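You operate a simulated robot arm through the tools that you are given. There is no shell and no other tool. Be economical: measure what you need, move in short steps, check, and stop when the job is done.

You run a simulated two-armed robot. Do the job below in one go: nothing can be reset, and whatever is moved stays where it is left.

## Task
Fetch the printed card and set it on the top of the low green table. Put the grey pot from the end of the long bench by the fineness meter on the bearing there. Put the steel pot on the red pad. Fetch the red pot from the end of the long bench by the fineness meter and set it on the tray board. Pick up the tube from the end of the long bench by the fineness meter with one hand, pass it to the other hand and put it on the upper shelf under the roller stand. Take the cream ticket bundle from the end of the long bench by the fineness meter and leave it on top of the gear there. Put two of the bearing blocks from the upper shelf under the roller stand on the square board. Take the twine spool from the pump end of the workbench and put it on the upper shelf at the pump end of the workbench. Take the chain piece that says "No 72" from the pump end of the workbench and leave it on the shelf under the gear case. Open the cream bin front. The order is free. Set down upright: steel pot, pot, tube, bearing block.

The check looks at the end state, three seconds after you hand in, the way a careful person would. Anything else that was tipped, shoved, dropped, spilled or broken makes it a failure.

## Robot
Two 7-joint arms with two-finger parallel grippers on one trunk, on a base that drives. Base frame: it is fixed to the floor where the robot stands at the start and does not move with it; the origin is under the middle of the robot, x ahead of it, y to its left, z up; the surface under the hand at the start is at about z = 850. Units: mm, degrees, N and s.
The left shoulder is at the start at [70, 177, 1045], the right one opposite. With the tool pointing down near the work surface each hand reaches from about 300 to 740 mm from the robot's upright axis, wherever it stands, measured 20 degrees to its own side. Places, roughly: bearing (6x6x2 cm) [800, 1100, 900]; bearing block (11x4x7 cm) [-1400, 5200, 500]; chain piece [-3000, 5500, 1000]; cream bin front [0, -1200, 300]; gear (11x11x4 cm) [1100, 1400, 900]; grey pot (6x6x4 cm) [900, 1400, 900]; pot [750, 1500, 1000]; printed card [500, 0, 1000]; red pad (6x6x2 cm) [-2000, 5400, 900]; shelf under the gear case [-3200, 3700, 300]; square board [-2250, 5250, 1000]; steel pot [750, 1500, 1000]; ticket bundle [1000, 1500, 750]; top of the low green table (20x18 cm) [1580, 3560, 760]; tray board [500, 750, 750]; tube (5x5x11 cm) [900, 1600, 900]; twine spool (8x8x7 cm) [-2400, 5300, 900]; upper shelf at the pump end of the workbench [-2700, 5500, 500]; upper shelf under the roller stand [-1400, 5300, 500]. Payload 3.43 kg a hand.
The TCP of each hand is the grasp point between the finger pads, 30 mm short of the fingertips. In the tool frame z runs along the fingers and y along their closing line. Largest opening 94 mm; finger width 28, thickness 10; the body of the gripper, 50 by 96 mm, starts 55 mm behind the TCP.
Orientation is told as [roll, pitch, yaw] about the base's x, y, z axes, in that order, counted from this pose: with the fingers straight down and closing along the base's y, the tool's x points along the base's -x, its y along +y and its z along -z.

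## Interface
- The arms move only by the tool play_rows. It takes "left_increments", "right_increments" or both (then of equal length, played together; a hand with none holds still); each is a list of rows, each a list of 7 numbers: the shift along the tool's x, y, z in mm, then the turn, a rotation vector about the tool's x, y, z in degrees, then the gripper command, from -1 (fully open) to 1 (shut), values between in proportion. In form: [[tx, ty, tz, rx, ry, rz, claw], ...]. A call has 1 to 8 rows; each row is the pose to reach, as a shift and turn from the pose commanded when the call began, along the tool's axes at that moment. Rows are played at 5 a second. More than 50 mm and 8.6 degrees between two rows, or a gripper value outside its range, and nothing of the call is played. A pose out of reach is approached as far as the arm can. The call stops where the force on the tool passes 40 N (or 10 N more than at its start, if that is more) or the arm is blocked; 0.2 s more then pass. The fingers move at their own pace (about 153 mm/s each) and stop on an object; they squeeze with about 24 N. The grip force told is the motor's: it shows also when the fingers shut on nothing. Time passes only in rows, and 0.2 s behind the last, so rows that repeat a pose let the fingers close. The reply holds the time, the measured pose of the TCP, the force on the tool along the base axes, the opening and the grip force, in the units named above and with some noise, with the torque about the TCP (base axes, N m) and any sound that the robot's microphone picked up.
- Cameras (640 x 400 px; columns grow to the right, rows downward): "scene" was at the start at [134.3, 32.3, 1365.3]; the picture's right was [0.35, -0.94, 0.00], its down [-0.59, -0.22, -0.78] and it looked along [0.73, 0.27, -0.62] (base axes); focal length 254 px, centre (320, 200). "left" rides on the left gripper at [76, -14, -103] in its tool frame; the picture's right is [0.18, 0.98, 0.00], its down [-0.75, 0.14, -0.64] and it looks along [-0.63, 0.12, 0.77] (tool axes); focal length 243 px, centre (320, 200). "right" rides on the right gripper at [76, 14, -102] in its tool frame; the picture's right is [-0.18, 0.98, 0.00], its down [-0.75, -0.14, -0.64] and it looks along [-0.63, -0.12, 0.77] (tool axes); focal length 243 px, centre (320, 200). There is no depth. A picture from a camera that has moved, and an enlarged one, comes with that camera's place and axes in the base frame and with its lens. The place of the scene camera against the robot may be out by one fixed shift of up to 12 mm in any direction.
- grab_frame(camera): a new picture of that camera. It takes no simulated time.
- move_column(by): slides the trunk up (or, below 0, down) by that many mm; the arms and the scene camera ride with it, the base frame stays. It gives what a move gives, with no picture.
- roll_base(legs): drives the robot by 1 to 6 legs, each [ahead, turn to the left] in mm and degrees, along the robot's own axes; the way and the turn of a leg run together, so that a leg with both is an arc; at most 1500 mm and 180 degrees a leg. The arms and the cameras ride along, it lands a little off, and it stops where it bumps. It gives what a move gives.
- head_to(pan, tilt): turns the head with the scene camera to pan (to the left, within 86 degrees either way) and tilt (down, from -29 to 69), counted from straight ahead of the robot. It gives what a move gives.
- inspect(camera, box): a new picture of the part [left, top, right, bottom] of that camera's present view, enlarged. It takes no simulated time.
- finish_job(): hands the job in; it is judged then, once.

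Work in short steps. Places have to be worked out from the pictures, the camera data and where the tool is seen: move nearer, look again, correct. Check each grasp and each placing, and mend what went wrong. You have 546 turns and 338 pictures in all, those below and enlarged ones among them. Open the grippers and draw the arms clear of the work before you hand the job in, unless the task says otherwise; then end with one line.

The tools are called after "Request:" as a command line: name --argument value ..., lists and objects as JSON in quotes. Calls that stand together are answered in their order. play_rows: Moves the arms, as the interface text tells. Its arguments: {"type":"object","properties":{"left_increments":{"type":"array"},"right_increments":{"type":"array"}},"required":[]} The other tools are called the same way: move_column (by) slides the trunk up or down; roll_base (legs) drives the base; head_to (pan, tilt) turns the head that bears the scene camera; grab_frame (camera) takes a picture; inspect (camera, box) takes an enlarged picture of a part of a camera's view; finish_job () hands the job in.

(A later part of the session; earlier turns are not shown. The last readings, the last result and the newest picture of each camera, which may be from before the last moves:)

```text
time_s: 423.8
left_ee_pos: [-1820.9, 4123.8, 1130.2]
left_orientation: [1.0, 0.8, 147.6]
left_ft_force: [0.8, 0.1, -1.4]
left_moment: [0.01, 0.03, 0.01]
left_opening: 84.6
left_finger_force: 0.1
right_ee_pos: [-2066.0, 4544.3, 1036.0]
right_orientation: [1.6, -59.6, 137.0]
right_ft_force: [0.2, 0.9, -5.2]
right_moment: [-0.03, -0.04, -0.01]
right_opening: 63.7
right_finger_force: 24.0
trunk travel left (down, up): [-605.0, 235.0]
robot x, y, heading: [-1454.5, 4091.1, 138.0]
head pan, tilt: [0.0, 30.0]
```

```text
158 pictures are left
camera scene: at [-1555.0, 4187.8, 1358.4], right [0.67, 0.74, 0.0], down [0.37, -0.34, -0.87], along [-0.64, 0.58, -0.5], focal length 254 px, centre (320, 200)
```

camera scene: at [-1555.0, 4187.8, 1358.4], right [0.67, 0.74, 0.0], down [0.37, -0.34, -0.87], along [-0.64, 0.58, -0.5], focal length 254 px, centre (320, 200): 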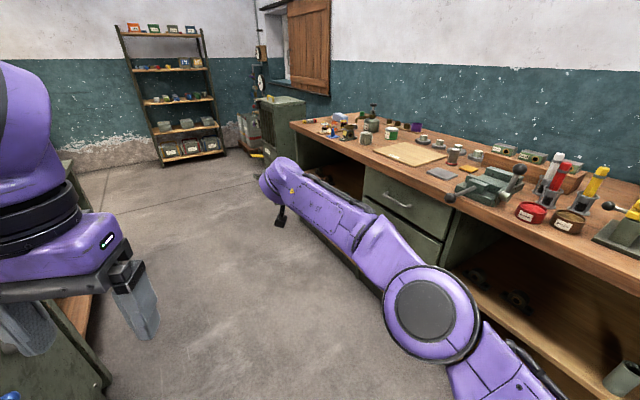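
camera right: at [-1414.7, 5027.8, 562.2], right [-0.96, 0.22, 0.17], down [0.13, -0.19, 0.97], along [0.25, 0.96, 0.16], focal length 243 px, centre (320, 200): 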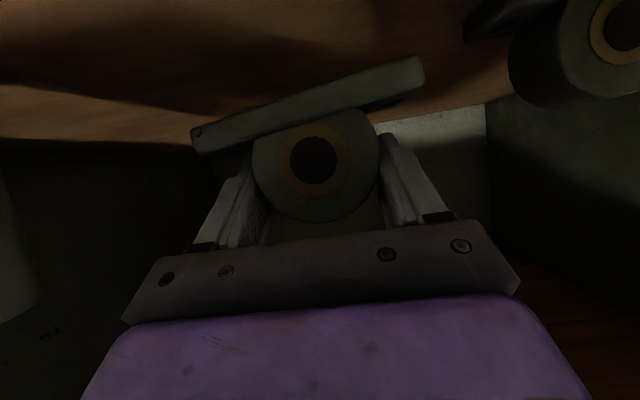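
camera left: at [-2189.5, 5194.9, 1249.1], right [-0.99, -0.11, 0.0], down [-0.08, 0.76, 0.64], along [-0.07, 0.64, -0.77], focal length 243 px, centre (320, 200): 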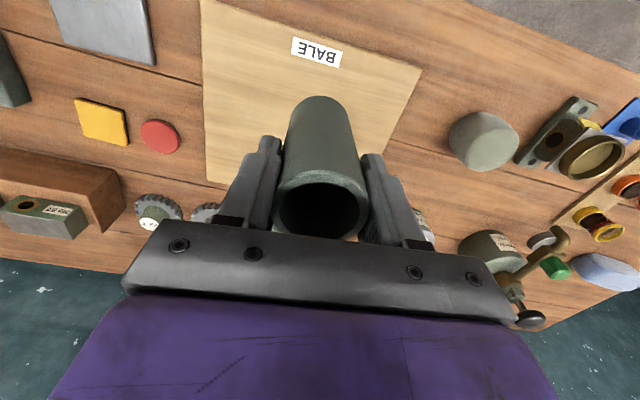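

Something blocked the turn – probably the left elbow meeting the green cabinet behind-left. I look there.

Request:
head_to --pan 75 --tilt 35

Request:
grab_frame --camera "scene"

Request:
head_to --pan 35 --tilt 45

Request:
grab_frame --camera "scene"

```text
time_s: 425.3
left_ee_pos: [-1820.2, 4123.7, 1130.5]
left_orientation: [1.1, 0.8, 147.6]
left_ft_force: [-0.1, -0.9, -0.2]
left_moment: [-0.01, -0.01, 0.01]
left_opening: 84.5
left_finger_force: 0.1
right_ee_pos: [-2064.9, 4544.7, 1037.2]
right_orientation: [1.5, -59.6, 136.9]
right_ft_force: [-0.4, -0.1, -5.7]
right_moment: [0.01, -0.01, 0.0]
right_opening: 63.6
right_finger_force: 24.1
trunk travel left (down, up): [-605.0, 235.0]
robot x, y, heading: [-1452.9, 4088.2, 137.8]
head pan, tilt: [75.0, 35.0]
```

```text
157 pictures are left
camera scene: at [-1561.8, 4079.4, 1350.8], right [-0.54, 0.84, 0.0], down [0.48, 0.31, -0.82], along [-0.69, -0.44, -0.57], focal length 254 px, centre (320, 200)
```

scene: 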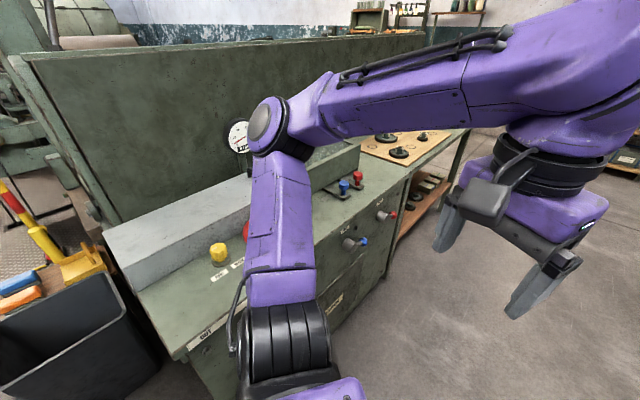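

```text
time_s: 426.3
left_ee_pos: [-1820.5, 4122.9, 1130.8]
left_orientation: [1.0, 0.7, 147.6]
left_ft_force: [0.3, 0.7, 0.3]
left_moment: [-0.05, 0.0, 0.0]
left_opening: 84.7
left_finger_force: 0.0
right_ee_pos: [-2067.4, 4544.1, 1035.0]
right_orientation: [1.5, -59.6, 137.0]
right_ft_force: [0.4, -0.1, -6.3]
right_moment: [-0.06, -0.03, -0.03]
right_opening: 63.3
right_finger_force: 23.6
trunk travel left (down, up): [-605.0, 235.0]
robot x, y, heading: [-1455.0, 4090.2, 137.9]
head pan, tilt: [35.0, 45.0]
```

```text
156 pictures are left
camera scene: at [-1568.5, 4137.1, 1335.9], right [0.12, 0.99, 0.0], down [0.7, -0.09, -0.71], along [-0.7, 0.09, -0.71], focal length 254 px, centre (320, 200)
```

scene: 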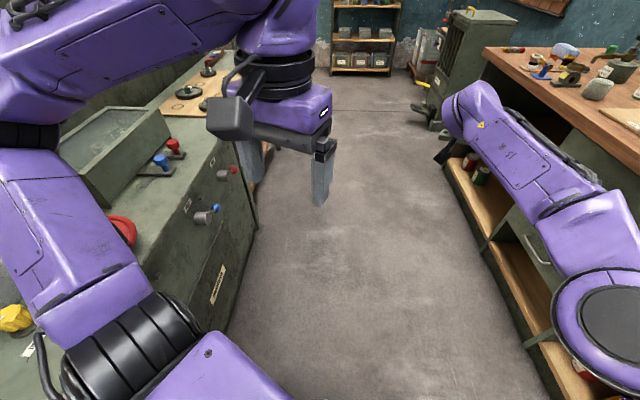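

The console is undisturbed; only the elbow touched its side. With the trunk up I move away from it first, then continue.

Request:
roll_base --legs '[[260, 0], [0, 33], [590, 0], [0, -89]]'

Request:
head_to --pan 0 --tilt 35

Request:
grab_frame --camera "scene"

```text
time_s: 436.4
left_ee_pos: [-2414.9, 4672.2, 1130.2]
left_orientation: [1.0, 0.8, 93.7]
left_ft_force: [-0.2, 1.0, 0.0]
left_moment: [-0.03, 0.0, 0.02]
left_opening: 84.7
left_finger_force: 0.0
right_ee_pos: [-2220.9, 5118.3, 1034.9]
right_orientation: [1.5, -59.6, 83.1]
right_ft_force: [0.2, 0.6, -5.9]
right_moment: [-0.05, 0.0, 0.0]
right_opening: 61.3
right_finger_force: 24.3
trunk travel left (down, up): [-605.0, 235.0]
robot x, y, heading: [-2228.1, 4357.1, 84.1]
head pan, tilt: [35.0, 45.0]
```

```text
time_s: 437.4
left_ee_pos: [-2416.9, 4672.0, 1130.6]
left_orientation: [1.0, 0.8, 93.7]
left_ft_force: [-0.5, 0.4, -0.7]
left_moment: [-0.03, 0.0, 0.0]
left_opening: 84.5
left_finger_force: 0.0
right_ee_pos: [-2220.8, 5118.9, 1035.5]
right_orientation: [1.5, -59.7, 83.2]
right_ft_force: [-0.3, -0.3, -4.9]
right_moment: [-0.01, 0.0, 0.0]
right_opening: 61.8
right_finger_force: 23.3
trunk travel left (down, up): [-605.0, 235.0]
robot x, y, heading: [-2226.9, 4361.4, 84.4]
head pan, tilt: [0.0, 35.0]
```

```text
155 pictures are left
camera scene: at [-2207.9, 4496.8, 1350.7], right [0.99, -0.1, 0.0], down [-0.06, -0.57, -0.82], along [0.08, 0.81, -0.57], focal length 254 px, centre (320, 200)
```

scene: 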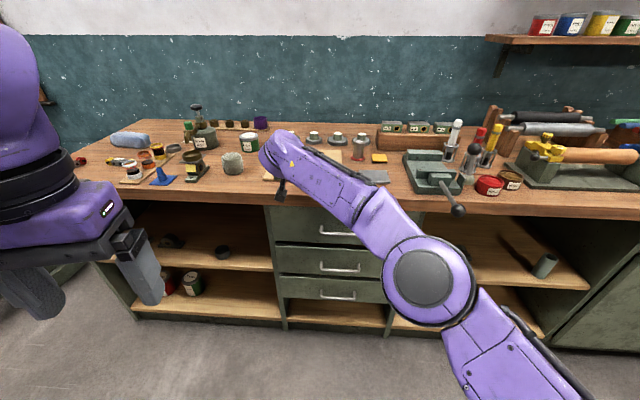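

The grip opening has crept from 65 to 61 mm; I check the block in the hand camera.

Request:
grab_frame --camera "right"

```text
154 pictures are left
camera right: at [-2247.2, 4992.9, 1021.8], right [-0.97, 0.19, 0.17], down [0.14, -0.19, 0.97], along [0.21, 0.96, 0.16], focal length 243 px, centre (320, 200)
```

right: 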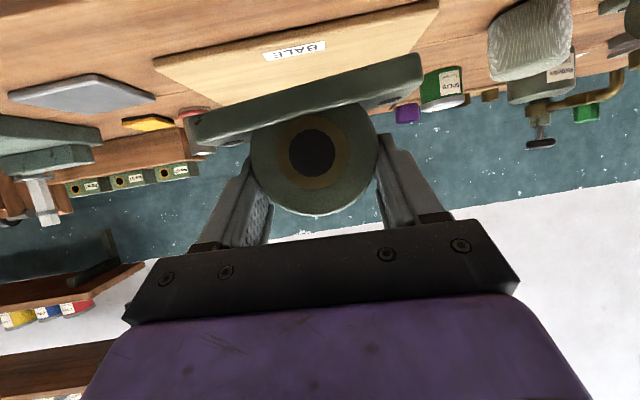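

The block has slipped ~5 mm, so I place it now. Board: front edge from [-2065,5210] to [-2327,5252], centre ≈[-2175,5361]. I drive 290 mm forward to reach its rear half.

Request:
roll_base --legs '[[290, 0]]'

Request:
play_rows --right_increments '[[0, -13, 0, 0, 0, 0, 1], [0, -25, 0, 0, 0, 0, 1]]'

Request:
grab_frame --camera "right"

Request:
grab_frame --camera "scene"

```text
time_s: 439.4
left_ee_pos: [-2387.0, 4960.2, 1130.5]
left_orientation: [0.9, 0.8, 93.9]
left_ft_force: [0.5, 0.1, 0.2]
left_moment: [-0.06, 0.0, 0.0]
left_opening: 84.7
left_finger_force: 0.0
right_ee_pos: [-2194.2, 5407.0, 1036.1]
right_orientation: [1.5, -59.7, 83.4]
right_ft_force: [0.7, 1.5, -7.0]
right_moment: [-0.04, 0.03, 0.0]
right_opening: 61.5
right_finger_force: 23.7
trunk travel left (down, up): [-605.0, 235.0]
robot x, y, heading: [-2194.6, 4641.1, 84.1]
head pan, tilt: [0.0, 35.0]
```

```text
time_s: 440.0
left_ee_pos: [-2386.6, 4959.4, 1130.2]
left_orientation: [1.0, 0.8, 93.9]
left_ft_force: [-0.1, 0.3, 0.2]
left_moment: [0.03, -0.03, 0.02]
left_opening: 84.4
left_finger_force: 0.0
right_ee_pos: [-2168.4, 5405.4, 1034.5]
right_orientation: [1.5, -59.5, 83.4]
right_ft_force: [-0.7, -0.6, -5.9]
right_moment: [-0.02, 0.0, 0.0]
right_opening: 61.5
right_finger_force: 23.7
trunk travel left (down, up): [-605.0, 235.0]
robot x, y, heading: [-2193.1, 4643.7, 84.3]
head pan, tilt: [0.0, 35.0]
```

```text
153 pictures are left
camera right: at [-2194.7, 5279.0, 1020.9], right [-0.97, 0.18, 0.17], down [0.14, -0.19, 0.97], along [0.21, 0.97, 0.15], focal length 243 px, centre (320, 200)
```

right: 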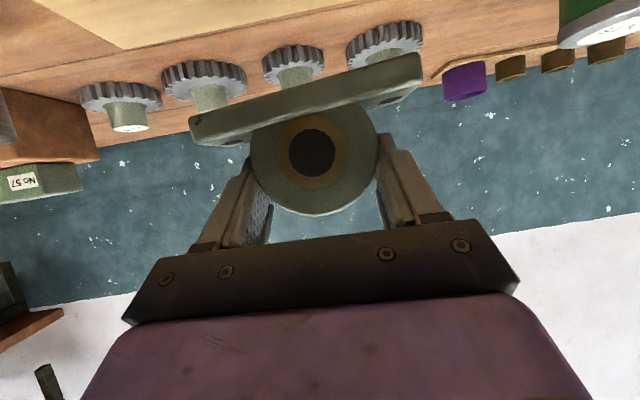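

```text
152 pictures are left
camera scene: at [-2178.0, 4785.7, 1350.6], right [0.99, -0.1, 0.0], down [-0.06, -0.57, -0.82], along [0.08, 0.81, -0.57], focal length 254 px, centre (320, 200)
```

scene: 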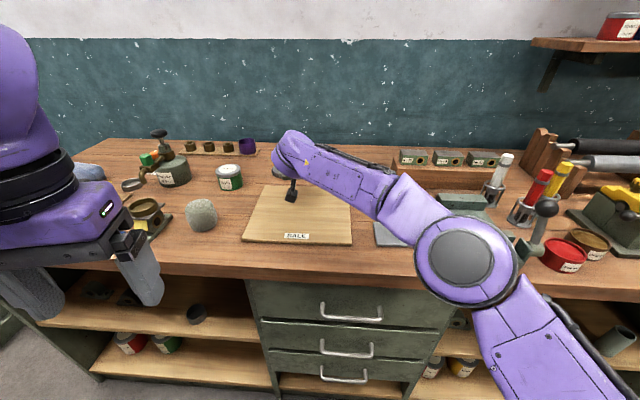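

Over the rear half of the board. I lower the trunk 62 and then feel for contact.

Request:
move_column --by -62

Request:
grab_frame --camera "right"

```text
time_s: 441.0
left_ee_pos: [-2386.1, 4958.8, 1068.7]
left_orientation: [1.0, 0.8, 93.8]
left_ft_force: [-0.2, 1.1, 0.2]
left_moment: [-0.02, -0.01, 0.0]
left_opening: 84.6
left_finger_force: 0.1
right_ee_pos: [-2169.1, 5404.8, 973.2]
right_orientation: [1.4, -59.5, 83.3]
right_ft_force: [0.9, 0.2, -5.4]
right_moment: [-0.02, 0.0, 0.0]
right_opening: 61.5
right_finger_force: 23.7
trunk travel left (down, up): [-543.0, 297.0]
robot x, y, heading: [-2195.4, 4648.0, 84.2]
head pan, tilt: [0.0, 35.0]
```

```text
151 pictures are left
camera right: at [-2195.2, 5278.6, 959.7], right [-0.97, 0.18, 0.17], down [0.14, -0.19, 0.97], along [0.21, 0.96, 0.16], focal length 243 px, centre (320, 200)
```

right: 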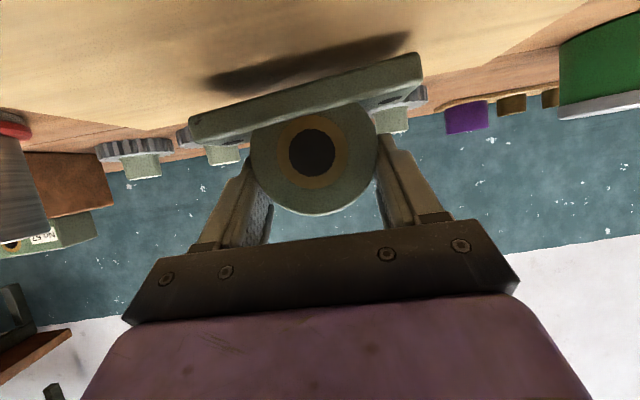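

The shadow lies on the board, ~15–20 mm below. Lower in small steps.

Request:
play_rows --right_increments '[[3.5, 0, 2, 0, 0, 0, 1], [7, 0, 4, 0, 0, 0, 1], [8.7, 0, 5, 0, 0, 0, 1], [8.7, 0, 5, 0, 0, 0, 1]]'

Request:
play_rows --right_increments '[[3.5, 0, 2, 0, 0, 0, 1], [3.5, 0, 2, 0, 0, 0, 1]]'

Request:
play_rows --right_increments '[[3.5, 0, 2, 0, 0, 0, 1], [3.5, 0, 2, 0, 0, 0, 1]]'

Request:
grab_frame --camera "right"

```text
time_s: 442.0
left_ee_pos: [-2387.6, 4959.6, 1069.7]
left_orientation: [1.0, 0.8, 94.0]
left_ft_force: [-1.0, 0.1, 0.0]
left_moment: [0.02, 0.0, 0.01]
left_opening: 84.5
left_finger_force: 0.0
right_ee_pos: [-2170.4, 5403.6, 964.5]
right_orientation: [1.6, -59.7, 83.3]
right_ft_force: [-1.6, 2.5, 1.7]
right_moment: [0.38, 0.48, -0.1]
right_opening: 61.4
right_finger_force: 23.4
trunk travel left (down, up): [-543.0, 297.0]
robot x, y, heading: [-2197.5, 4641.1, 84.3]
head pan, tilt: [0.0, 35.0]
```

```text
time_s: 442.6
left_ee_pos: [-2386.0, 4958.4, 1069.0]
left_orientation: [1.0, 0.8, 93.9]
left_ft_force: [0.5, 0.4, 0.6]
left_moment: [-0.01, -0.01, 0.01]
left_opening: 84.7
left_finger_force: 0.1
right_ee_pos: [-2167.4, 5403.2, 960.8]
right_orientation: [1.6, -59.7, 83.1]
right_ft_force: [2.2, 2.0, 4.7]
right_moment: [-0.02, 0.36, -0.19]
right_opening: 61.6
right_finger_force: 23.7
trunk travel left (down, up): [-543.0, 297.0]
robot x, y, heading: [-2196.4, 4645.7, 84.1]
head pan, tilt: [0.0, 35.0]
```

```text
time_s: 443.2
left_ee_pos: [-2387.4, 4957.7, 1070.6]
left_orientation: [1.0, 0.7, 93.9]
left_ft_force: [-0.1, -0.1, 1.2]
left_moment: [0.0, 0.0, 0.01]
left_opening: 84.8
left_finger_force: 0.1
right_ee_pos: [-2166.7, 5402.4, 960.7]
right_orientation: [1.6, -60.1, 83.4]
right_ft_force: [2.5, 9.7, 19.9]
right_moment: [0.08, 0.08, -0.07]
right_opening: 61.7
right_finger_force: 23.6
trunk travel left (down, up): [-543.0, 297.0]
robot x, y, heading: [-2196.4, 4644.3, 84.2]
head pan, tilt: [0.0, 35.0]
```

```text
150 pictures are left
camera right: at [-2193.9, 5277.3, 945.2], right [-0.97, 0.18, 0.17], down [0.14, -0.19, 0.97], along [0.21, 0.96, 0.16], focal length 243 px, centre (320, 200)
```

right: 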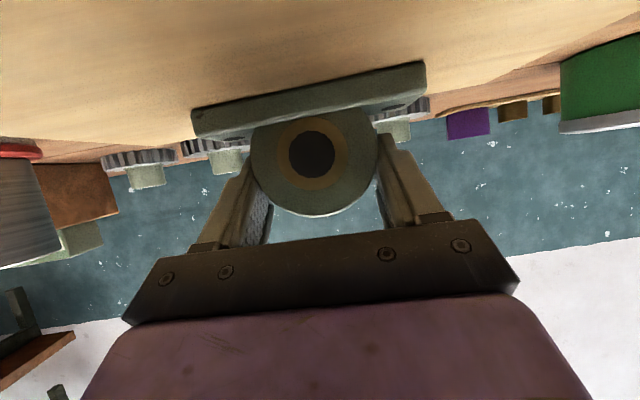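

The base sits flat on the board (20 N). I open and withdraw straight back.

Request:
play_rows --right_increments '[[0, 0, 0, 0, 0, 0, -0.5], [0, 0, 0, 0, 0, 0, -0.8], [0, 0, 0, 0, 0, 0, -0.8], [20, 0, -35, 0, 0, 0, -0.8], [40, 0, -70, 0, 0, 0, -0.8], [50, 0, -105, 0, 0, 0, -0.8]]'

Request:
grab_frame --camera "right"

Request:
roll_base --legs '[[-250, 0]]'

Request:
grab_frame --camera "scene"

```text
time_s: 444.6
left_ee_pos: [-2386.8, 4958.3, 1069.7]
left_orientation: [0.9, 0.7, 93.9]
left_ft_force: [-0.3, 0.8, 0.0]
left_moment: [0.01, -0.02, -0.01]
left_opening: 84.4
left_finger_force: 0.1
right_ee_pos: [-2180.9, 5285.6, 966.0]
right_orientation: [1.5, -59.9, 83.4]
right_ft_force: [-0.3, 0.5, 0.2]
right_moment: [0.02, 0.0, 0.01]
right_opening: 84.6
right_finger_force: 0.1
trunk travel left (down, up): [-543.0, 297.0]
robot x, y, heading: [-2193.6, 4645.9, 84.2]
head pan, tilt: [0.0, 35.0]
```

```text
149 pictures are left
camera right: at [-2205.7, 5160.4, 951.4], right [-0.97, 0.18, 0.17], down [0.14, -0.19, 0.97], along [0.21, 0.96, 0.16], focal length 243 px, centre (320, 200)
```

right: 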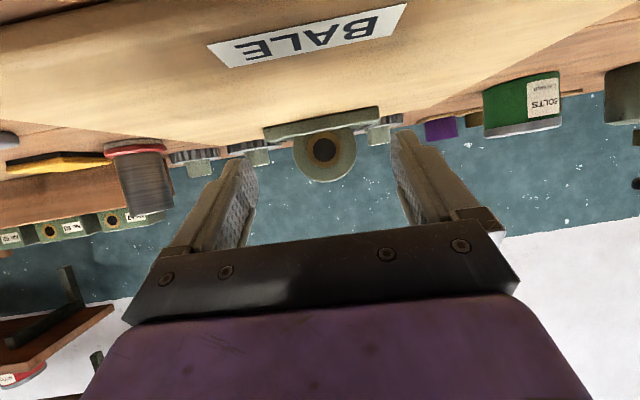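

```text
time_s: 446.5
left_ee_pos: [-2413.1, 4706.8, 1068.4]
left_orientation: [1.0, 0.7, 93.8]
left_ft_force: [-1.0, -0.4, 0.6]
left_moment: [0.02, -0.02, 0.0]
left_opening: 84.9
left_finger_force: 0.1
right_ee_pos: [-2205.8, 5034.8, 965.0]
right_orientation: [1.5, -59.7, 83.2]
right_ft_force: [-0.4, 1.1, 0.5]
right_moment: [0.0, -0.03, 0.0]
right_opening: 84.4
right_finger_force: 0.0
trunk travel left (down, up): [-543.0, 297.0]
robot x, y, heading: [-2221.5, 4393.4, 84.2]
head pan, tilt: [0.0, 35.0]
```

```text
148 pictures are left
camera scene: at [-2204.0, 4531.5, 1288.9], right [0.99, -0.1, 0.0], down [-0.06, -0.57, -0.82], along [0.08, 0.82, -0.57], focal length 254 px, centre (320, 200)
```

scene: 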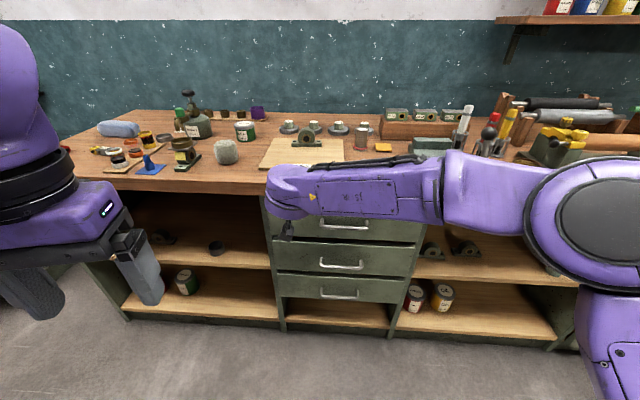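

Block one stands on the board. Now the middle block: I drive back toward the compartment with the trunk still high.

Request:
roll_base --legs '[[0, -95.8], [660, 0], [0, 94.5]]'

Request:
move_column --by -400

Request:
grab_frame --camera "scene"

Request:
grab_frame --camera "right"

```text
time_s: 458.2
left_ee_pos: [-1769.5, 4580.2, 1069.1]
left_orientation: [1.0, 0.8, 94.0]
left_ft_force: [-0.6, -0.3, -0.7]
left_moment: [0.02, -0.01, 0.0]
left_opening: 84.5
left_finger_force: 0.1
right_ee_pos: [-1563.0, 4908.7, 966.5]
right_orientation: [1.4, -59.8, 83.4]
right_ft_force: [0.4, 0.2, 0.6]
right_moment: [-0.02, -0.03, 0.01]
right_opening: 84.3
right_finger_force: 0.0
trunk travel left (down, up): [-543.0, 297.0]
robot x, y, heading: [-1577.2, 4267.7, 84.4]
head pan, tilt: [0.0, 35.0]
```

```text
time_s: 462.0
left_ee_pos: [-1768.9, 4580.7, 669.0]
left_orientation: [1.0, 0.8, 94.0]
left_ft_force: [0.2, 0.3, -1.2]
left_moment: [-0.02, 0.01, 0.0]
left_opening: 84.5
left_finger_force: 0.0
right_ee_pos: [-1562.6, 4911.3, 565.6]
right_orientation: [1.5, -59.6, 83.4]
right_ft_force: [0.2, 0.2, 0.1]
right_moment: [0.05, 0.01, 0.0]
right_opening: 84.3
right_finger_force: 0.0
trunk travel left (down, up): [-143.0, 697.0]
robot x, y, heading: [-1576.6, 4265.7, 84.3]
head pan, tilt: [0.0, 35.0]
```

```text
147 pictures are left
camera scene: at [-1560.2, 4406.2, 888.9], right [1.0, -0.1, 0.0], down [-0.06, -0.57, -0.82], along [0.08, 0.82, -0.57], focal length 254 px, centre (320, 200)
```

scene: 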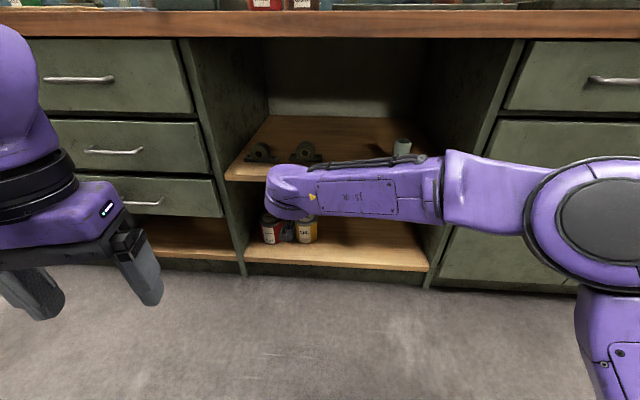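

```text
146 pictures are left
camera right: at [-1587.8, 4784.2, 551.0], right [-0.97, 0.18, 0.17], down [0.14, -0.19, 0.97], along [0.21, 0.96, 0.16], focal length 243 px, centre (320, 200)
```

right: 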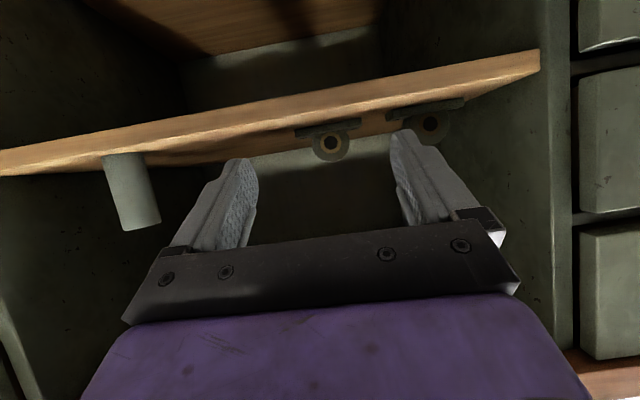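

I drive 160 mm forward, then fine-align with the hand camera.

Request:
roll_base --legs '[[0, -1.4], [160, 0]]'

Request:
play_rows --right_increments '[[26, 5, 15, 0, 0, 0, -0.8], [26, 5, 15, 0, 0, 0, -0.8]]'

Request:
grab_frame --camera "right"

```text
time_s: 463.8
left_ee_pos: [-1741.3, 4744.2, 668.8]
left_orientation: [1.0, 0.8, 92.6]
left_ft_force: [0.1, 1.0, 0.0]
left_moment: [0.04, 0.02, -0.01]
left_opening: 84.5
left_finger_force: 0.0
right_ee_pos: [-1528.5, 5069.4, 565.7]
right_orientation: [1.5, -59.7, 82.0]
right_ft_force: [-1.2, 0.5, 0.2]
right_moment: [0.01, 0.02, 0.01]
right_opening: 84.6
right_finger_force: 0.1
trunk travel left (down, up): [-143.0, 697.0]
robot x, y, heading: [-1555.9, 4426.8, 83.0]
head pan, tilt: [0.0, 35.0]
```

```text
time_s: 464.4
left_ee_pos: [-1742.4, 4744.3, 669.0]
left_orientation: [1.1, 0.9, 92.7]
left_ft_force: [0.2, 0.4, 1.0]
left_moment: [0.01, 0.03, 0.0]
left_opening: 84.4
left_finger_force: 0.1
right_ee_pos: [-1533.6, 5069.7, 534.6]
right_orientation: [1.6, -59.7, 82.1]
right_ft_force: [-0.4, -0.1, -0.8]
right_moment: [0.0, 0.03, -0.04]
right_opening: 84.5
right_finger_force: 0.1
trunk travel left (down, up): [-143.0, 697.0]
robot x, y, heading: [-1557.1, 4425.4, 83.0]
head pan, tilt: [0.0, 35.0]
```

```text
145 pictures are left
camera right: at [-1562.3, 4944.4, 520.1], right [-0.96, 0.21, 0.17], down [0.13, -0.19, 0.97], along [0.23, 0.96, 0.16], focal length 243 px, centre (320, 200)
```

right: 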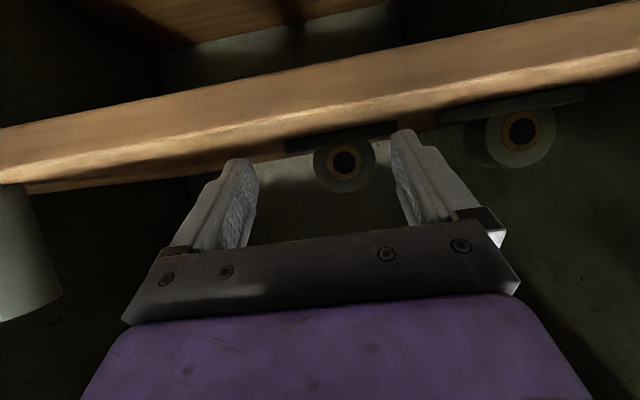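

Lateral offset ≈14 mm. I correct and advance 85 mm.

Request:
play_rows --right_increments '[[0, 14, 0, 0, 0, 0, -0.8], [-14, 14, 25, 0, 0, 0, -0.8], [-29, 14, 51, 0, 0, 0, -0.8], [-43, 14, 76, 0, 0, 0, -0.8]]'

Request:
grab_frame --camera "right"

```text
time_s: 465.4
left_ee_pos: [-1742.2, 4745.9, 667.8]
left_orientation: [1.0, 0.8, 92.6]
left_ft_force: [0.2, -0.2, -0.1]
left_moment: [-0.01, 0.03, 0.01]
left_opening: 84.6
left_finger_force: 0.0
right_ee_pos: [-1537.5, 5156.3, 533.0]
right_orientation: [1.5, -59.7, 82.0]
right_ft_force: [0.3, 0.0, 0.0]
right_moment: [0.0, 0.04, -0.03]
right_opening: 84.6
right_finger_force: 0.0
trunk travel left (down, up): [-143.0, 697.0]
robot x, y, heading: [-1560.1, 4425.7, 83.4]
head pan, tilt: [0.0, 35.0]
```

```text
144 pictures are left
camera right: at [-1566.1, 5031.4, 518.9], right [-0.96, 0.21, 0.17], down [0.13, -0.19, 0.97], along [0.23, 0.96, 0.16], focal length 243 px, centre (320, 200)
```

right: 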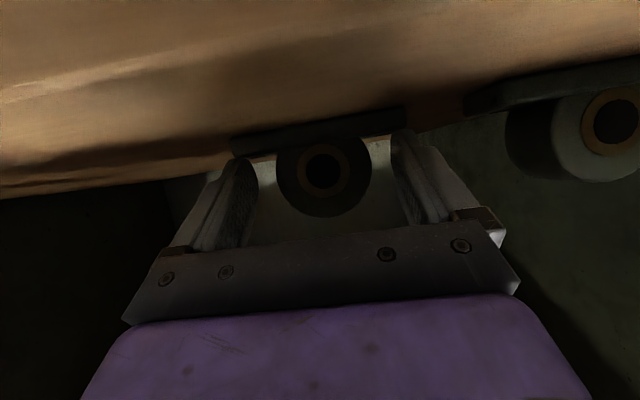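

Aligned. Advance 35 mm and close.

Request:
play_rows --right_increments '[[-9, -1, 15, 0, 0, 0, -0.8], [-18.5, -2, 30, 0, 0, 0, -0.8], [-18.5, -2, 30, 0, 0, 0, 1], [-18.5, -2, 30, 0, 0, 0, 1], [-18.5, -2, 30, 0, 0, 0, 1]]'

Request:
play_rows --right_increments '[[-9, 0, -5, 0, 0, 0, 1], [-22, 0, -12.5, 0, 0, 0, 1], [-35, 0, -20, 0, 0, 0, 1]]'

Request:
grab_frame --camera "right"

```text
time_s: 466.6
left_ee_pos: [-1743.1, 4744.9, 669.3]
left_orientation: [1.0, 0.7, 92.6]
left_ft_force: [-0.3, 0.3, 0.3]
left_moment: [0.01, 0.01, 0.02]
left_opening: 84.6
left_finger_force: 0.1
right_ee_pos: [-1532.2, 5193.3, 534.5]
right_orientation: [1.4, -59.8, 82.1]
right_ft_force: [-1.9, 0.8, 0.0]
right_moment: [0.06, 0.07, 0.16]
right_opening: 61.5
right_finger_force: 24.3
trunk travel left (down, up): [-143.0, 697.0]
robot x, y, heading: [-1556.9, 4426.9, 83.2]
head pan, tilt: [0.0, 35.0]
```

```text
time_s: 467.4
left_ee_pos: [-1743.5, 4744.5, 668.3]
left_orientation: [1.0, 0.8, 92.6]
left_ft_force: [0.4, -0.6, -0.3]
left_moment: [0.03, -0.02, 0.03]
left_opening: 84.9
left_finger_force: 0.0
right_ee_pos: [-1530.6, 5194.2, 572.9]
right_orientation: [1.4, -59.6, 82.0]
right_ft_force: [-0.8, -1.2, -6.4]
right_moment: [-0.26, 0.05, 0.02]
right_opening: 61.5
right_finger_force: 24.2
trunk travel left (down, up): [-143.0, 697.0]
robot x, y, heading: [-1560.7, 4422.5, 83.0]
head pan, tilt: [0.0, 35.0]
```

```text
143 pictures are left
camera right: at [-1558.0, 5069.1, 559.9], right [-0.96, 0.21, 0.17], down [0.13, -0.19, 0.97], along [0.23, 0.96, 0.15], focal length 243 px, centre (320, 200)
```

right: 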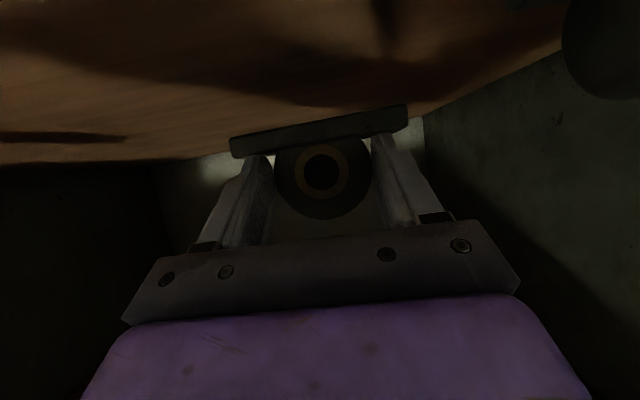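

The block was pushed forward by the fingertips and is only held at the tips. I set it back down, raise 5 mm, advance and regrip.

Request:
play_rows --right_increments '[[13, 0, 7.5, 0, 0, 0, 1], [26, 0, 15, 0, 0, 0, 1], [34, 0, 19.5, 0, 0, 0, 1], [34, 0, 19.5, 0, 0, 0, -0.6], [34, 0, 19.5, 0, 0, 0, -0.8], [30, 0, 17, 0, 0, 0, -0.8]]'

Request:
grab_frame --camera "right"

```text
time_s: 468.8
left_ee_pos: [-1740.8, 4745.0, 667.7]
left_orientation: [1.0, 0.7, 92.6]
left_ft_force: [1.0, 0.9, 0.4]
left_moment: [0.0, 0.02, -0.01]
left_opening: 84.4
left_finger_force: 0.0
right_ee_pos: [-1530.8, 5191.7, 540.5]
right_orientation: [1.6, -59.7, 82.1]
right_ft_force: [0.2, -0.6, 0.1]
right_moment: [-0.02, 0.0, 0.03]
right_opening: 84.7
right_finger_force: 0.0
trunk travel left (down, up): [-143.0, 697.0]
robot x, y, heading: [-1555.5, 4425.7, 83.0]
head pan, tilt: [0.0, 35.0]
```

```text
142 pictures are left
camera right: at [-1558.6, 5067.8, 526.6], right [-0.96, 0.21, 0.17], down [0.13, -0.19, 0.97], along [0.23, 0.96, 0.16], focal length 243 px, centre (320, 200)
```

right: 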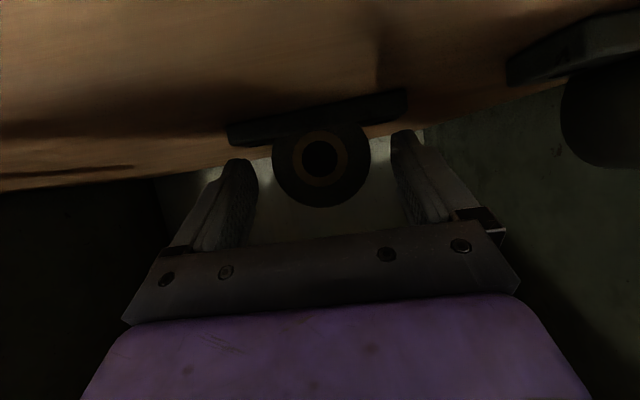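

Request:
play_rows --right_increments '[[-8, 0, 14, 0, 0, 0, -0.8], [-16, 0, 28, 0, 0, 0, -0.8], [-16, 0, 28, 0, 0, 0, -0.8]]'

Request:
grab_frame --camera "right"

```text
time_s: 469.6
left_ee_pos: [-1741.2, 4744.9, 668.5]
left_orientation: [1.0, 0.8, 92.7]
left_ft_force: [-0.3, -0.6, 0.4]
left_moment: [-0.01, 0.04, 0.0]
left_opening: 84.7
left_finger_force: 0.1
right_ee_pos: [-1525.0, 5202.7, 539.6]
right_orientation: [1.4, -59.8, 82.1]
right_ft_force: [0.5, -0.3, 0.7]
right_moment: [0.06, -0.03, 0.01]
right_opening: 84.4
right_finger_force: 0.1
right hand out of reach, approached as far as the arm can: row 1, 2, 3
trunk travel left (down, up): [-143.0, 697.0]
robot x, y, heading: [-1558.5, 4427.5, 82.8]
head pan, tilt: [0.0, 35.0]
```

```text
141 pictures are left
camera right: at [-1553.6, 5078.1, 525.7], right [-0.96, 0.21, 0.17], down [0.13, -0.19, 0.97], along [0.23, 0.96, 0.16], focal length 243 px, centre (320, 200)
```

right: 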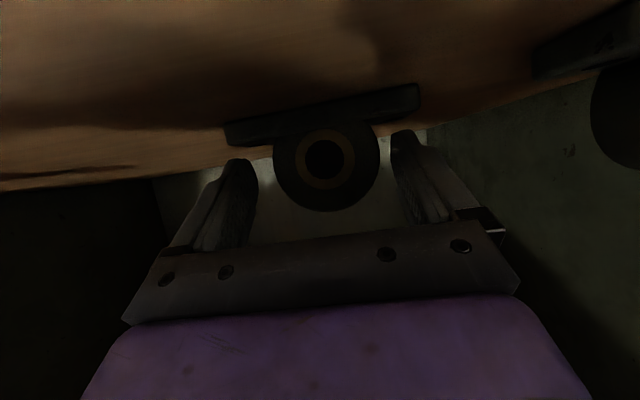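

The arm is fully extended; I drive the base 22 mm forward instead.

Request:
roll_base --legs '[[24, 0]]'

Request:
grab_frame --camera "right"

```text
time_s: 470.4
left_ee_pos: [-1740.0, 4768.1, 668.7]
left_orientation: [1.0, 0.8, 92.6]
left_ft_force: [0.2, 0.6, 0.3]
left_moment: [-0.01, 0.02, -0.02]
left_opening: 84.8
left_finger_force: 0.0
right_ee_pos: [-1522.7, 5227.6, 539.5]
right_orientation: [1.6, -59.7, 82.0]
right_ft_force: [-0.2, 0.2, -0.2]
right_moment: [-0.01, 0.01, 0.01]
right_opening: 84.7
right_finger_force: 0.1
trunk travel left (down, up): [-143.0, 697.0]
robot x, y, heading: [-1556.7, 4455.2, 82.9]
head pan, tilt: [0.0, 35.0]
```

```text
140 pictures are left
camera right: at [-1551.0, 5101.6, 525.6], right [-0.96, 0.2, 0.17], down [0.13, -0.19, 0.97], along [0.23, 0.96, 0.16], focal length 243 px, centre (320, 200)
```

right: 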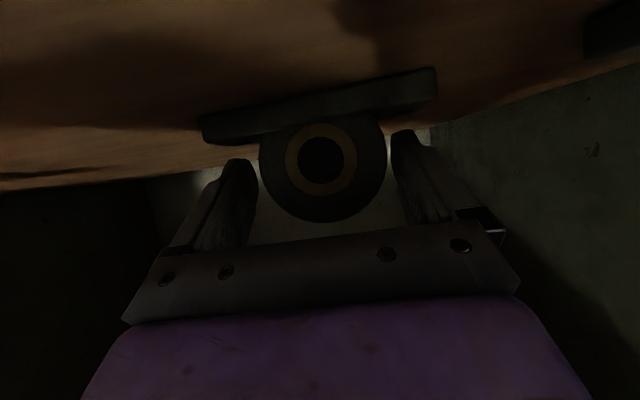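

Good depth now. I lower 2 mm and close, then lift.

Request:
play_rows --right_increments '[[1.7, 0, 1, 0, 0, 0, -0.8], [1.7, 0, 1, 0, 0, 0, 1], [1.7, 0, 1, 0, 0, 0, 1], [1.7, 0, 1, 0, 0, 0, 1]]'

Request:
move_column --by 45

Request:
grab_frame --camera "right"

```text
time_s: 471.4
left_ee_pos: [-1739.4, 4768.1, 668.4]
left_orientation: [1.1, 0.7, 92.7]
left_ft_force: [0.5, 0.3, -0.3]
left_moment: [0.02, -0.04, -0.04]
left_opening: 84.8
left_finger_force: 0.1
right_ee_pos: [-1523.4, 5227.1, 538.4]
right_orientation: [1.5, -59.7, 82.2]
right_ft_force: [-3.4, 0.8, 1.5]
right_moment: [0.04, -0.04, 0.08]
right_opening: 64.8
right_finger_force: 23.6
trunk travel left (down, up): [-143.0, 697.0]
robot x, y, heading: [-1554.7, 4450.8, 83.3]
head pan, tilt: [0.0, 35.0]
```

```text
time_s: 472.3
left_ee_pos: [-1738.7, 4769.4, 713.7]
left_orientation: [1.0, 0.7, 92.7]
left_ft_force: [0.2, -0.3, 0.1]
left_moment: [-0.01, 0.0, 0.01]
left_opening: 84.6
left_finger_force: 0.0
right_ee_pos: [-1522.0, 5228.2, 581.3]
right_orientation: [1.5, -59.6, 82.1]
right_ft_force: [-0.3, 0.2, -6.0]
right_moment: [-0.02, 0.02, 0.0]
right_opening: 61.6
right_finger_force: 24.0
trunk travel left (down, up): [-188.0, 652.0]
robot x, y, heading: [-1556.6, 4447.5, 83.1]
head pan, tilt: [0.0, 35.0]
```

```text
139 pictures are left
camera right: at [-1550.8, 5102.6, 567.6], right [-0.96, 0.21, 0.17], down [0.13, -0.19, 0.97], along [0.23, 0.96, 0.15], focal length 243 px, centre (320, 200)
```

right: 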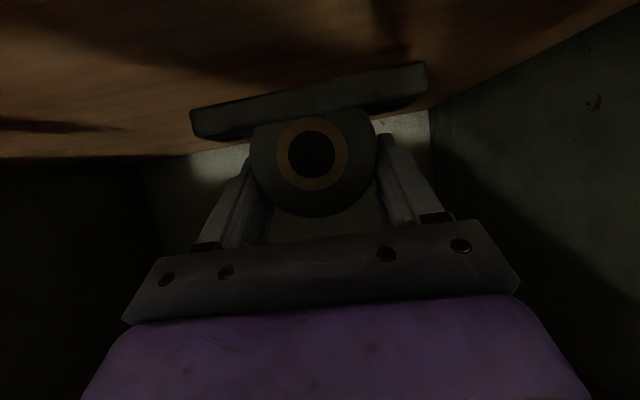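

Held as firmly as the first one. I back out, raise the trunk, and go to the board again.

Request:
roll_base --legs '[[-240, 0]]'

Request:
move_column --by 400

Request:
move_column --by 55

Request:
roll_base --legs '[[0, 84], [640, 0], [0, -84]]'

Request:
grab_frame --camera "scene"

Request:
grab_frame --camera "right"

```text
time_s: 474.0
left_ee_pos: [-1769.1, 4527.3, 713.7]
left_orientation: [1.0, 0.8, 92.7]
left_ft_force: [0.4, 0.0, -0.3]
left_moment: [0.02, 0.0, 0.04]
left_opening: 84.5
left_finger_force: 0.0
right_ee_pos: [-1552.0, 4987.1, 582.2]
right_orientation: [1.5, -59.6, 82.1]
right_ft_force: [-0.3, 0.0, -5.9]
right_moment: [-0.03, 0.0, -0.01]
right_opening: 61.4
right_finger_force: 24.5
trunk travel left (down, up): [-188.0, 652.0]
robot x, y, heading: [-1581.1, 4211.0, 82.9]
head pan, tilt: [0.0, 35.0]
```

```text
time_s: 477.9
left_ee_pos: [-1769.5, 4528.7, 1112.8]
left_orientation: [1.0, 0.8, 92.6]
left_ft_force: [-0.1, -0.2, -0.5]
left_moment: [0.04, 0.01, 0.0]
left_opening: 84.9
left_finger_force: 0.1
right_ee_pos: [-1553.1, 4988.4, 981.5]
right_orientation: [1.5, -59.6, 82.1]
right_ft_force: [-0.2, -0.1, -5.8]
right_moment: [-0.04, -0.02, 0.0]
right_opening: 61.4
right_finger_force: 23.3
trunk travel left (down, up): [-588.0, 252.0]
robot x, y, heading: [-1583.5, 4210.5, 83.0]
head pan, tilt: [0.0, 35.0]
```

```text
time_s: 478.8
left_ee_pos: [-1769.7, 4528.4, 1167.7]
left_orientation: [1.0, 0.8, 92.7]
left_ft_force: [0.2, -0.1, 1.3]
left_moment: [0.01, -0.02, -0.01]
left_opening: 84.5
left_finger_force: 0.0
right_ee_pos: [-1553.5, 4987.7, 1037.3]
right_orientation: [1.5, -59.7, 82.1]
right_ft_force: [0.4, -0.4, -6.7]
right_moment: [-0.03, 0.0, -0.01]
right_opening: 61.5
right_finger_force: 24.4
trunk travel left (down, up): [-643.0, 197.0]
robot x, y, heading: [-1584.9, 4206.3, 83.3]
head pan, tilt: [0.0, 35.0]
```

```text
time_s: 489.5
left_ee_pos: [-2376.8, 4695.4, 1168.7]
left_orientation: [1.0, 0.8, 91.6]
left_ft_force: [0.3, -0.2, 0.8]
left_moment: [0.0, 0.03, 0.02]
left_opening: 84.7
left_finger_force: 0.0
right_ee_pos: [-2148.9, 5150.1, 1036.8]
right_orientation: [1.5, -59.7, 80.8]
right_ft_force: [-0.1, 0.4, -5.5]
right_moment: [-0.05, -0.02, -0.02]
right_opening: 61.3
right_finger_force: 23.3
trunk travel left (down, up): [-643.0, 197.0]
robot x, y, heading: [-2197.1, 4373.1, 81.6]
head pan, tilt: [0.0, 35.0]
```

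```text
138 pictures are left
camera scene: at [-2175.6, 4513.0, 1388.7], right [0.99, -0.14, 0.0], down [-0.08, -0.57, -0.82], along [0.12, 0.81, -0.57], focal length 254 px, centre (320, 200)
```

scene: 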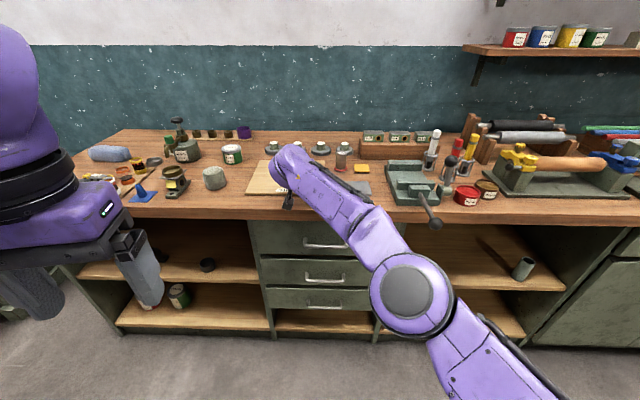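

```text
137 pictures are left
camera right: at [-2180.5, 5026.1, 1023.3], right [-0.96, 0.23, 0.17], down [0.13, -0.19, 0.97], along [0.25, 0.95, 0.16], focal length 243 px, centre (320, 200)
```

right: 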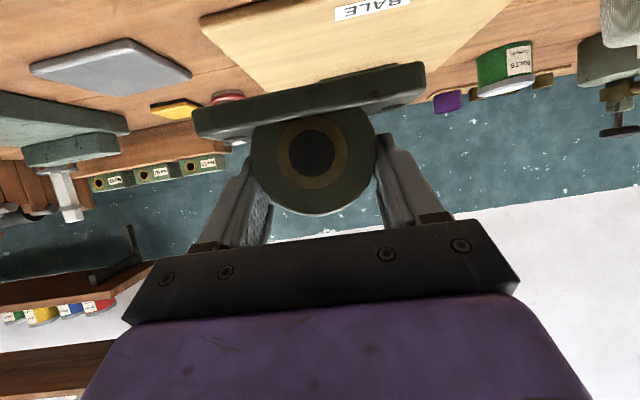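

I place the second block in front of the first: forward 150 and 53 to the left.

Request:
roll_base --legs '[[148, 0]]'

Request:
play_rows --right_increments '[[0, 27, 0, 0, 0, 0, 1], [0, 52, 0, 0, 0, 0, 1]]'

Request:
move_column --by -60

Request:
grab_frame --camera "right"

Request:
grab_frame --camera "scene"

```text
time_s: 490.8
left_ee_pos: [-2355.0, 4842.3, 1168.5]
left_orientation: [1.0, 0.8, 91.4]
left_ft_force: [0.4, 0.3, -1.4]
left_moment: [0.02, 0.0, -0.02]
left_opening: 84.7
left_finger_force: 0.0
right_ee_pos: [-2128.2, 5297.0, 1038.5]
right_orientation: [1.4, -59.7, 80.8]
right_ft_force: [-0.5, 0.7, -7.2]
right_moment: [-0.06, 0.01, 0.0]
right_opening: 61.6
right_finger_force: 23.8
trunk travel left (down, up): [-643.0, 197.0]
robot x, y, heading: [-2180.7, 4517.3, 81.8]
head pan, tilt: [0.0, 35.0]
```

```text
time_s: 491.4
left_ee_pos: [-2355.9, 4844.1, 1167.6]
left_orientation: [1.0, 0.9, 91.4]
left_ft_force: [-0.4, 1.0, -0.2]
left_moment: [-0.02, 0.0, 0.0]
left_opening: 84.6
left_finger_force: 0.0
right_ee_pos: [-2150.8, 5286.1, 1035.6]
right_orientation: [1.4, -59.6, 80.9]
right_ft_force: [0.8, -0.6, -5.8]
right_moment: [-0.02, -0.02, 0.0]
right_opening: 61.4
right_finger_force: 23.6
right hand out of reach, approached as far as the arm can: row 1, 2
trunk travel left (down, up): [-643.0, 197.0]
robot x, y, heading: [-2179.1, 4525.0, 82.1]
head pan, tilt: [0.0, 35.0]
```

```text
time_s: 492.4
left_ee_pos: [-2355.9, 4842.7, 1108.8]
left_orientation: [1.1, 0.8, 91.4]
left_ft_force: [0.5, 0.3, -0.7]
left_moment: [-0.01, 0.03, 0.03]
left_opening: 84.8
left_finger_force: 0.1
right_ee_pos: [-2150.3, 5285.5, 975.5]
right_orientation: [1.5, -59.7, 80.8]
right_ft_force: [0.4, -0.6, -5.6]
right_moment: [0.0, 0.01, 0.0]
right_opening: 61.3
right_finger_force: 24.5
trunk travel left (down, up): [-583.0, 257.0]
robot x, y, heading: [-2180.0, 4518.8, 81.6]
head pan, tilt: [0.0, 35.0]
```

```text
136 pictures are left
camera right: at [-2180.8, 5161.0, 962.2], right [-0.96, 0.23, 0.17], down [0.13, -0.19, 0.97], along [0.25, 0.95, 0.16], focal length 243 px, centre (320, 200)
```

right: 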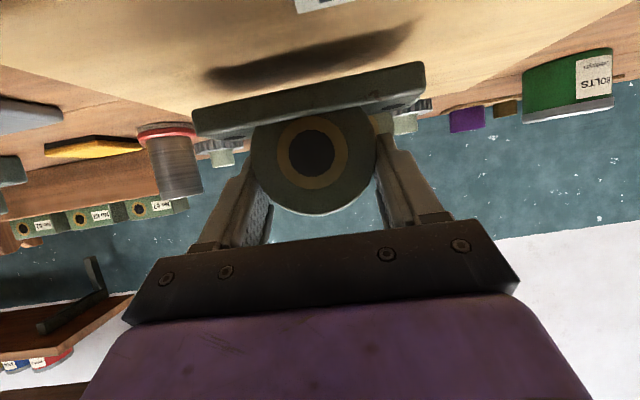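

```text
135 pictures are left
camera scene: at [-2154.6, 4659.9, 1328.7], right [0.99, -0.14, 0.0], down [-0.08, -0.57, -0.82], along [0.12, 0.81, -0.57], focal length 254 px, centre (320, 200)
```

scene: 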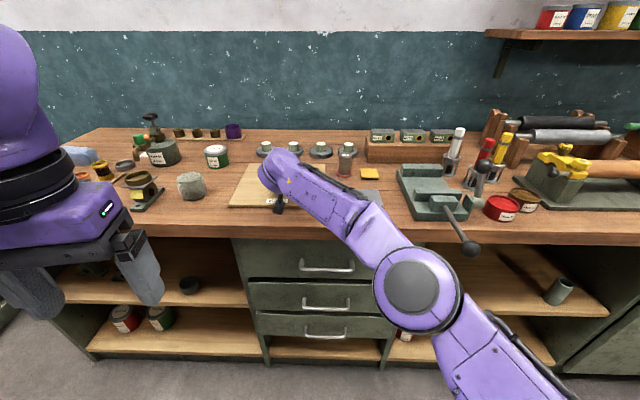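

Shadow is fully on the board. Lower to contact.

Request:
play_rows --right_increments '[[3.5, 0, 2, 0, 0, 0, 1], [7, 0, 4, 0, 0, 0, 1], [10.4, 0, 6, 0, 0, 0, 1], [10.4, 0, 6, 0, 0, 0, 1]]'

Request:
play_rows --right_increments '[[3.5, 0, 2, 0, 0, 0, 1], [3.5, 0, 2, 0, 0, 0, 1]]'

Request:
play_rows --right_increments '[[3.5, 0, 2, 0, 0, 0, 1], [3.5, 0, 2, 0, 0, 0, 1]]'

Request:
grab_frame --camera "right"

```text
time_s: 493.4
left_ee_pos: [-2355.6, 4843.6, 1109.0]
left_orientation: [1.0, 0.8, 91.4]
left_ft_force: [-0.3, 0.9, -0.1]
left_moment: [0.02, 0.03, 0.01]
left_opening: 84.8
left_finger_force: 0.1
right_ee_pos: [-2149.2, 5285.0, 963.9]
right_orientation: [1.6, -59.7, 80.8]
right_ft_force: [-0.2, -0.2, -5.6]
right_moment: [-0.06, -0.01, -0.01]
right_opening: 61.6
right_finger_force: 24.4
trunk travel left (down, up): [-583.0, 257.0]
robot x, y, heading: [-2178.5, 4522.2, 81.7]
head pan, tilt: [0.0, 35.0]
```

```text
time_s: 494.0
left_ee_pos: [-2355.4, 4843.8, 1109.1]
left_orientation: [1.0, 0.7, 91.3]
left_ft_force: [0.9, -0.5, 0.8]
left_moment: [0.02, -0.02, 0.0]
left_opening: 84.6
left_finger_force: 0.1
right_ee_pos: [-2148.9, 5286.3, 960.9]
right_orientation: [1.5, -59.8, 80.7]
right_ft_force: [-0.3, 0.8, -3.1]
right_moment: [-0.06, -0.08, 0.02]
right_opening: 61.8
right_finger_force: 24.1
trunk travel left (down, up): [-583.0, 257.0]
robot x, y, heading: [-2176.4, 4517.8, 81.5]
head pan, tilt: [0.0, 35.0]
```

```text
time_s: 494.6
left_ee_pos: [-2355.3, 4841.3, 1109.8]
left_orientation: [1.1, 0.7, 91.4]
left_ft_force: [0.1, 0.0, 0.4]
left_moment: [-0.01, -0.04, 0.03]
left_opening: 84.5
left_finger_force: 0.0
right_ee_pos: [-2149.5, 5285.3, 960.6]
right_orientation: [1.5, -60.1, 80.7]
right_ft_force: [0.1, 7.8, 15.3]
right_moment: [0.11, 0.05, 0.0]
right_opening: 61.3
right_finger_force: 24.2
trunk travel left (down, up): [-583.0, 257.0]
robot x, y, heading: [-2176.0, 4518.8, 81.8]
head pan, tilt: [0.0, 35.0]
```

```text
134 pictures are left
camera right: at [-2181.0, 5160.6, 945.7], right [-0.96, 0.23, 0.17], down [0.13, -0.2, 0.97], along [0.25, 0.95, 0.16], focal length 243 px, centre (320, 200)
```

right: 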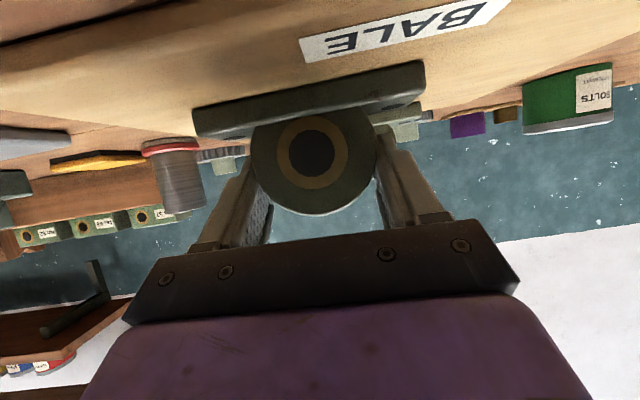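

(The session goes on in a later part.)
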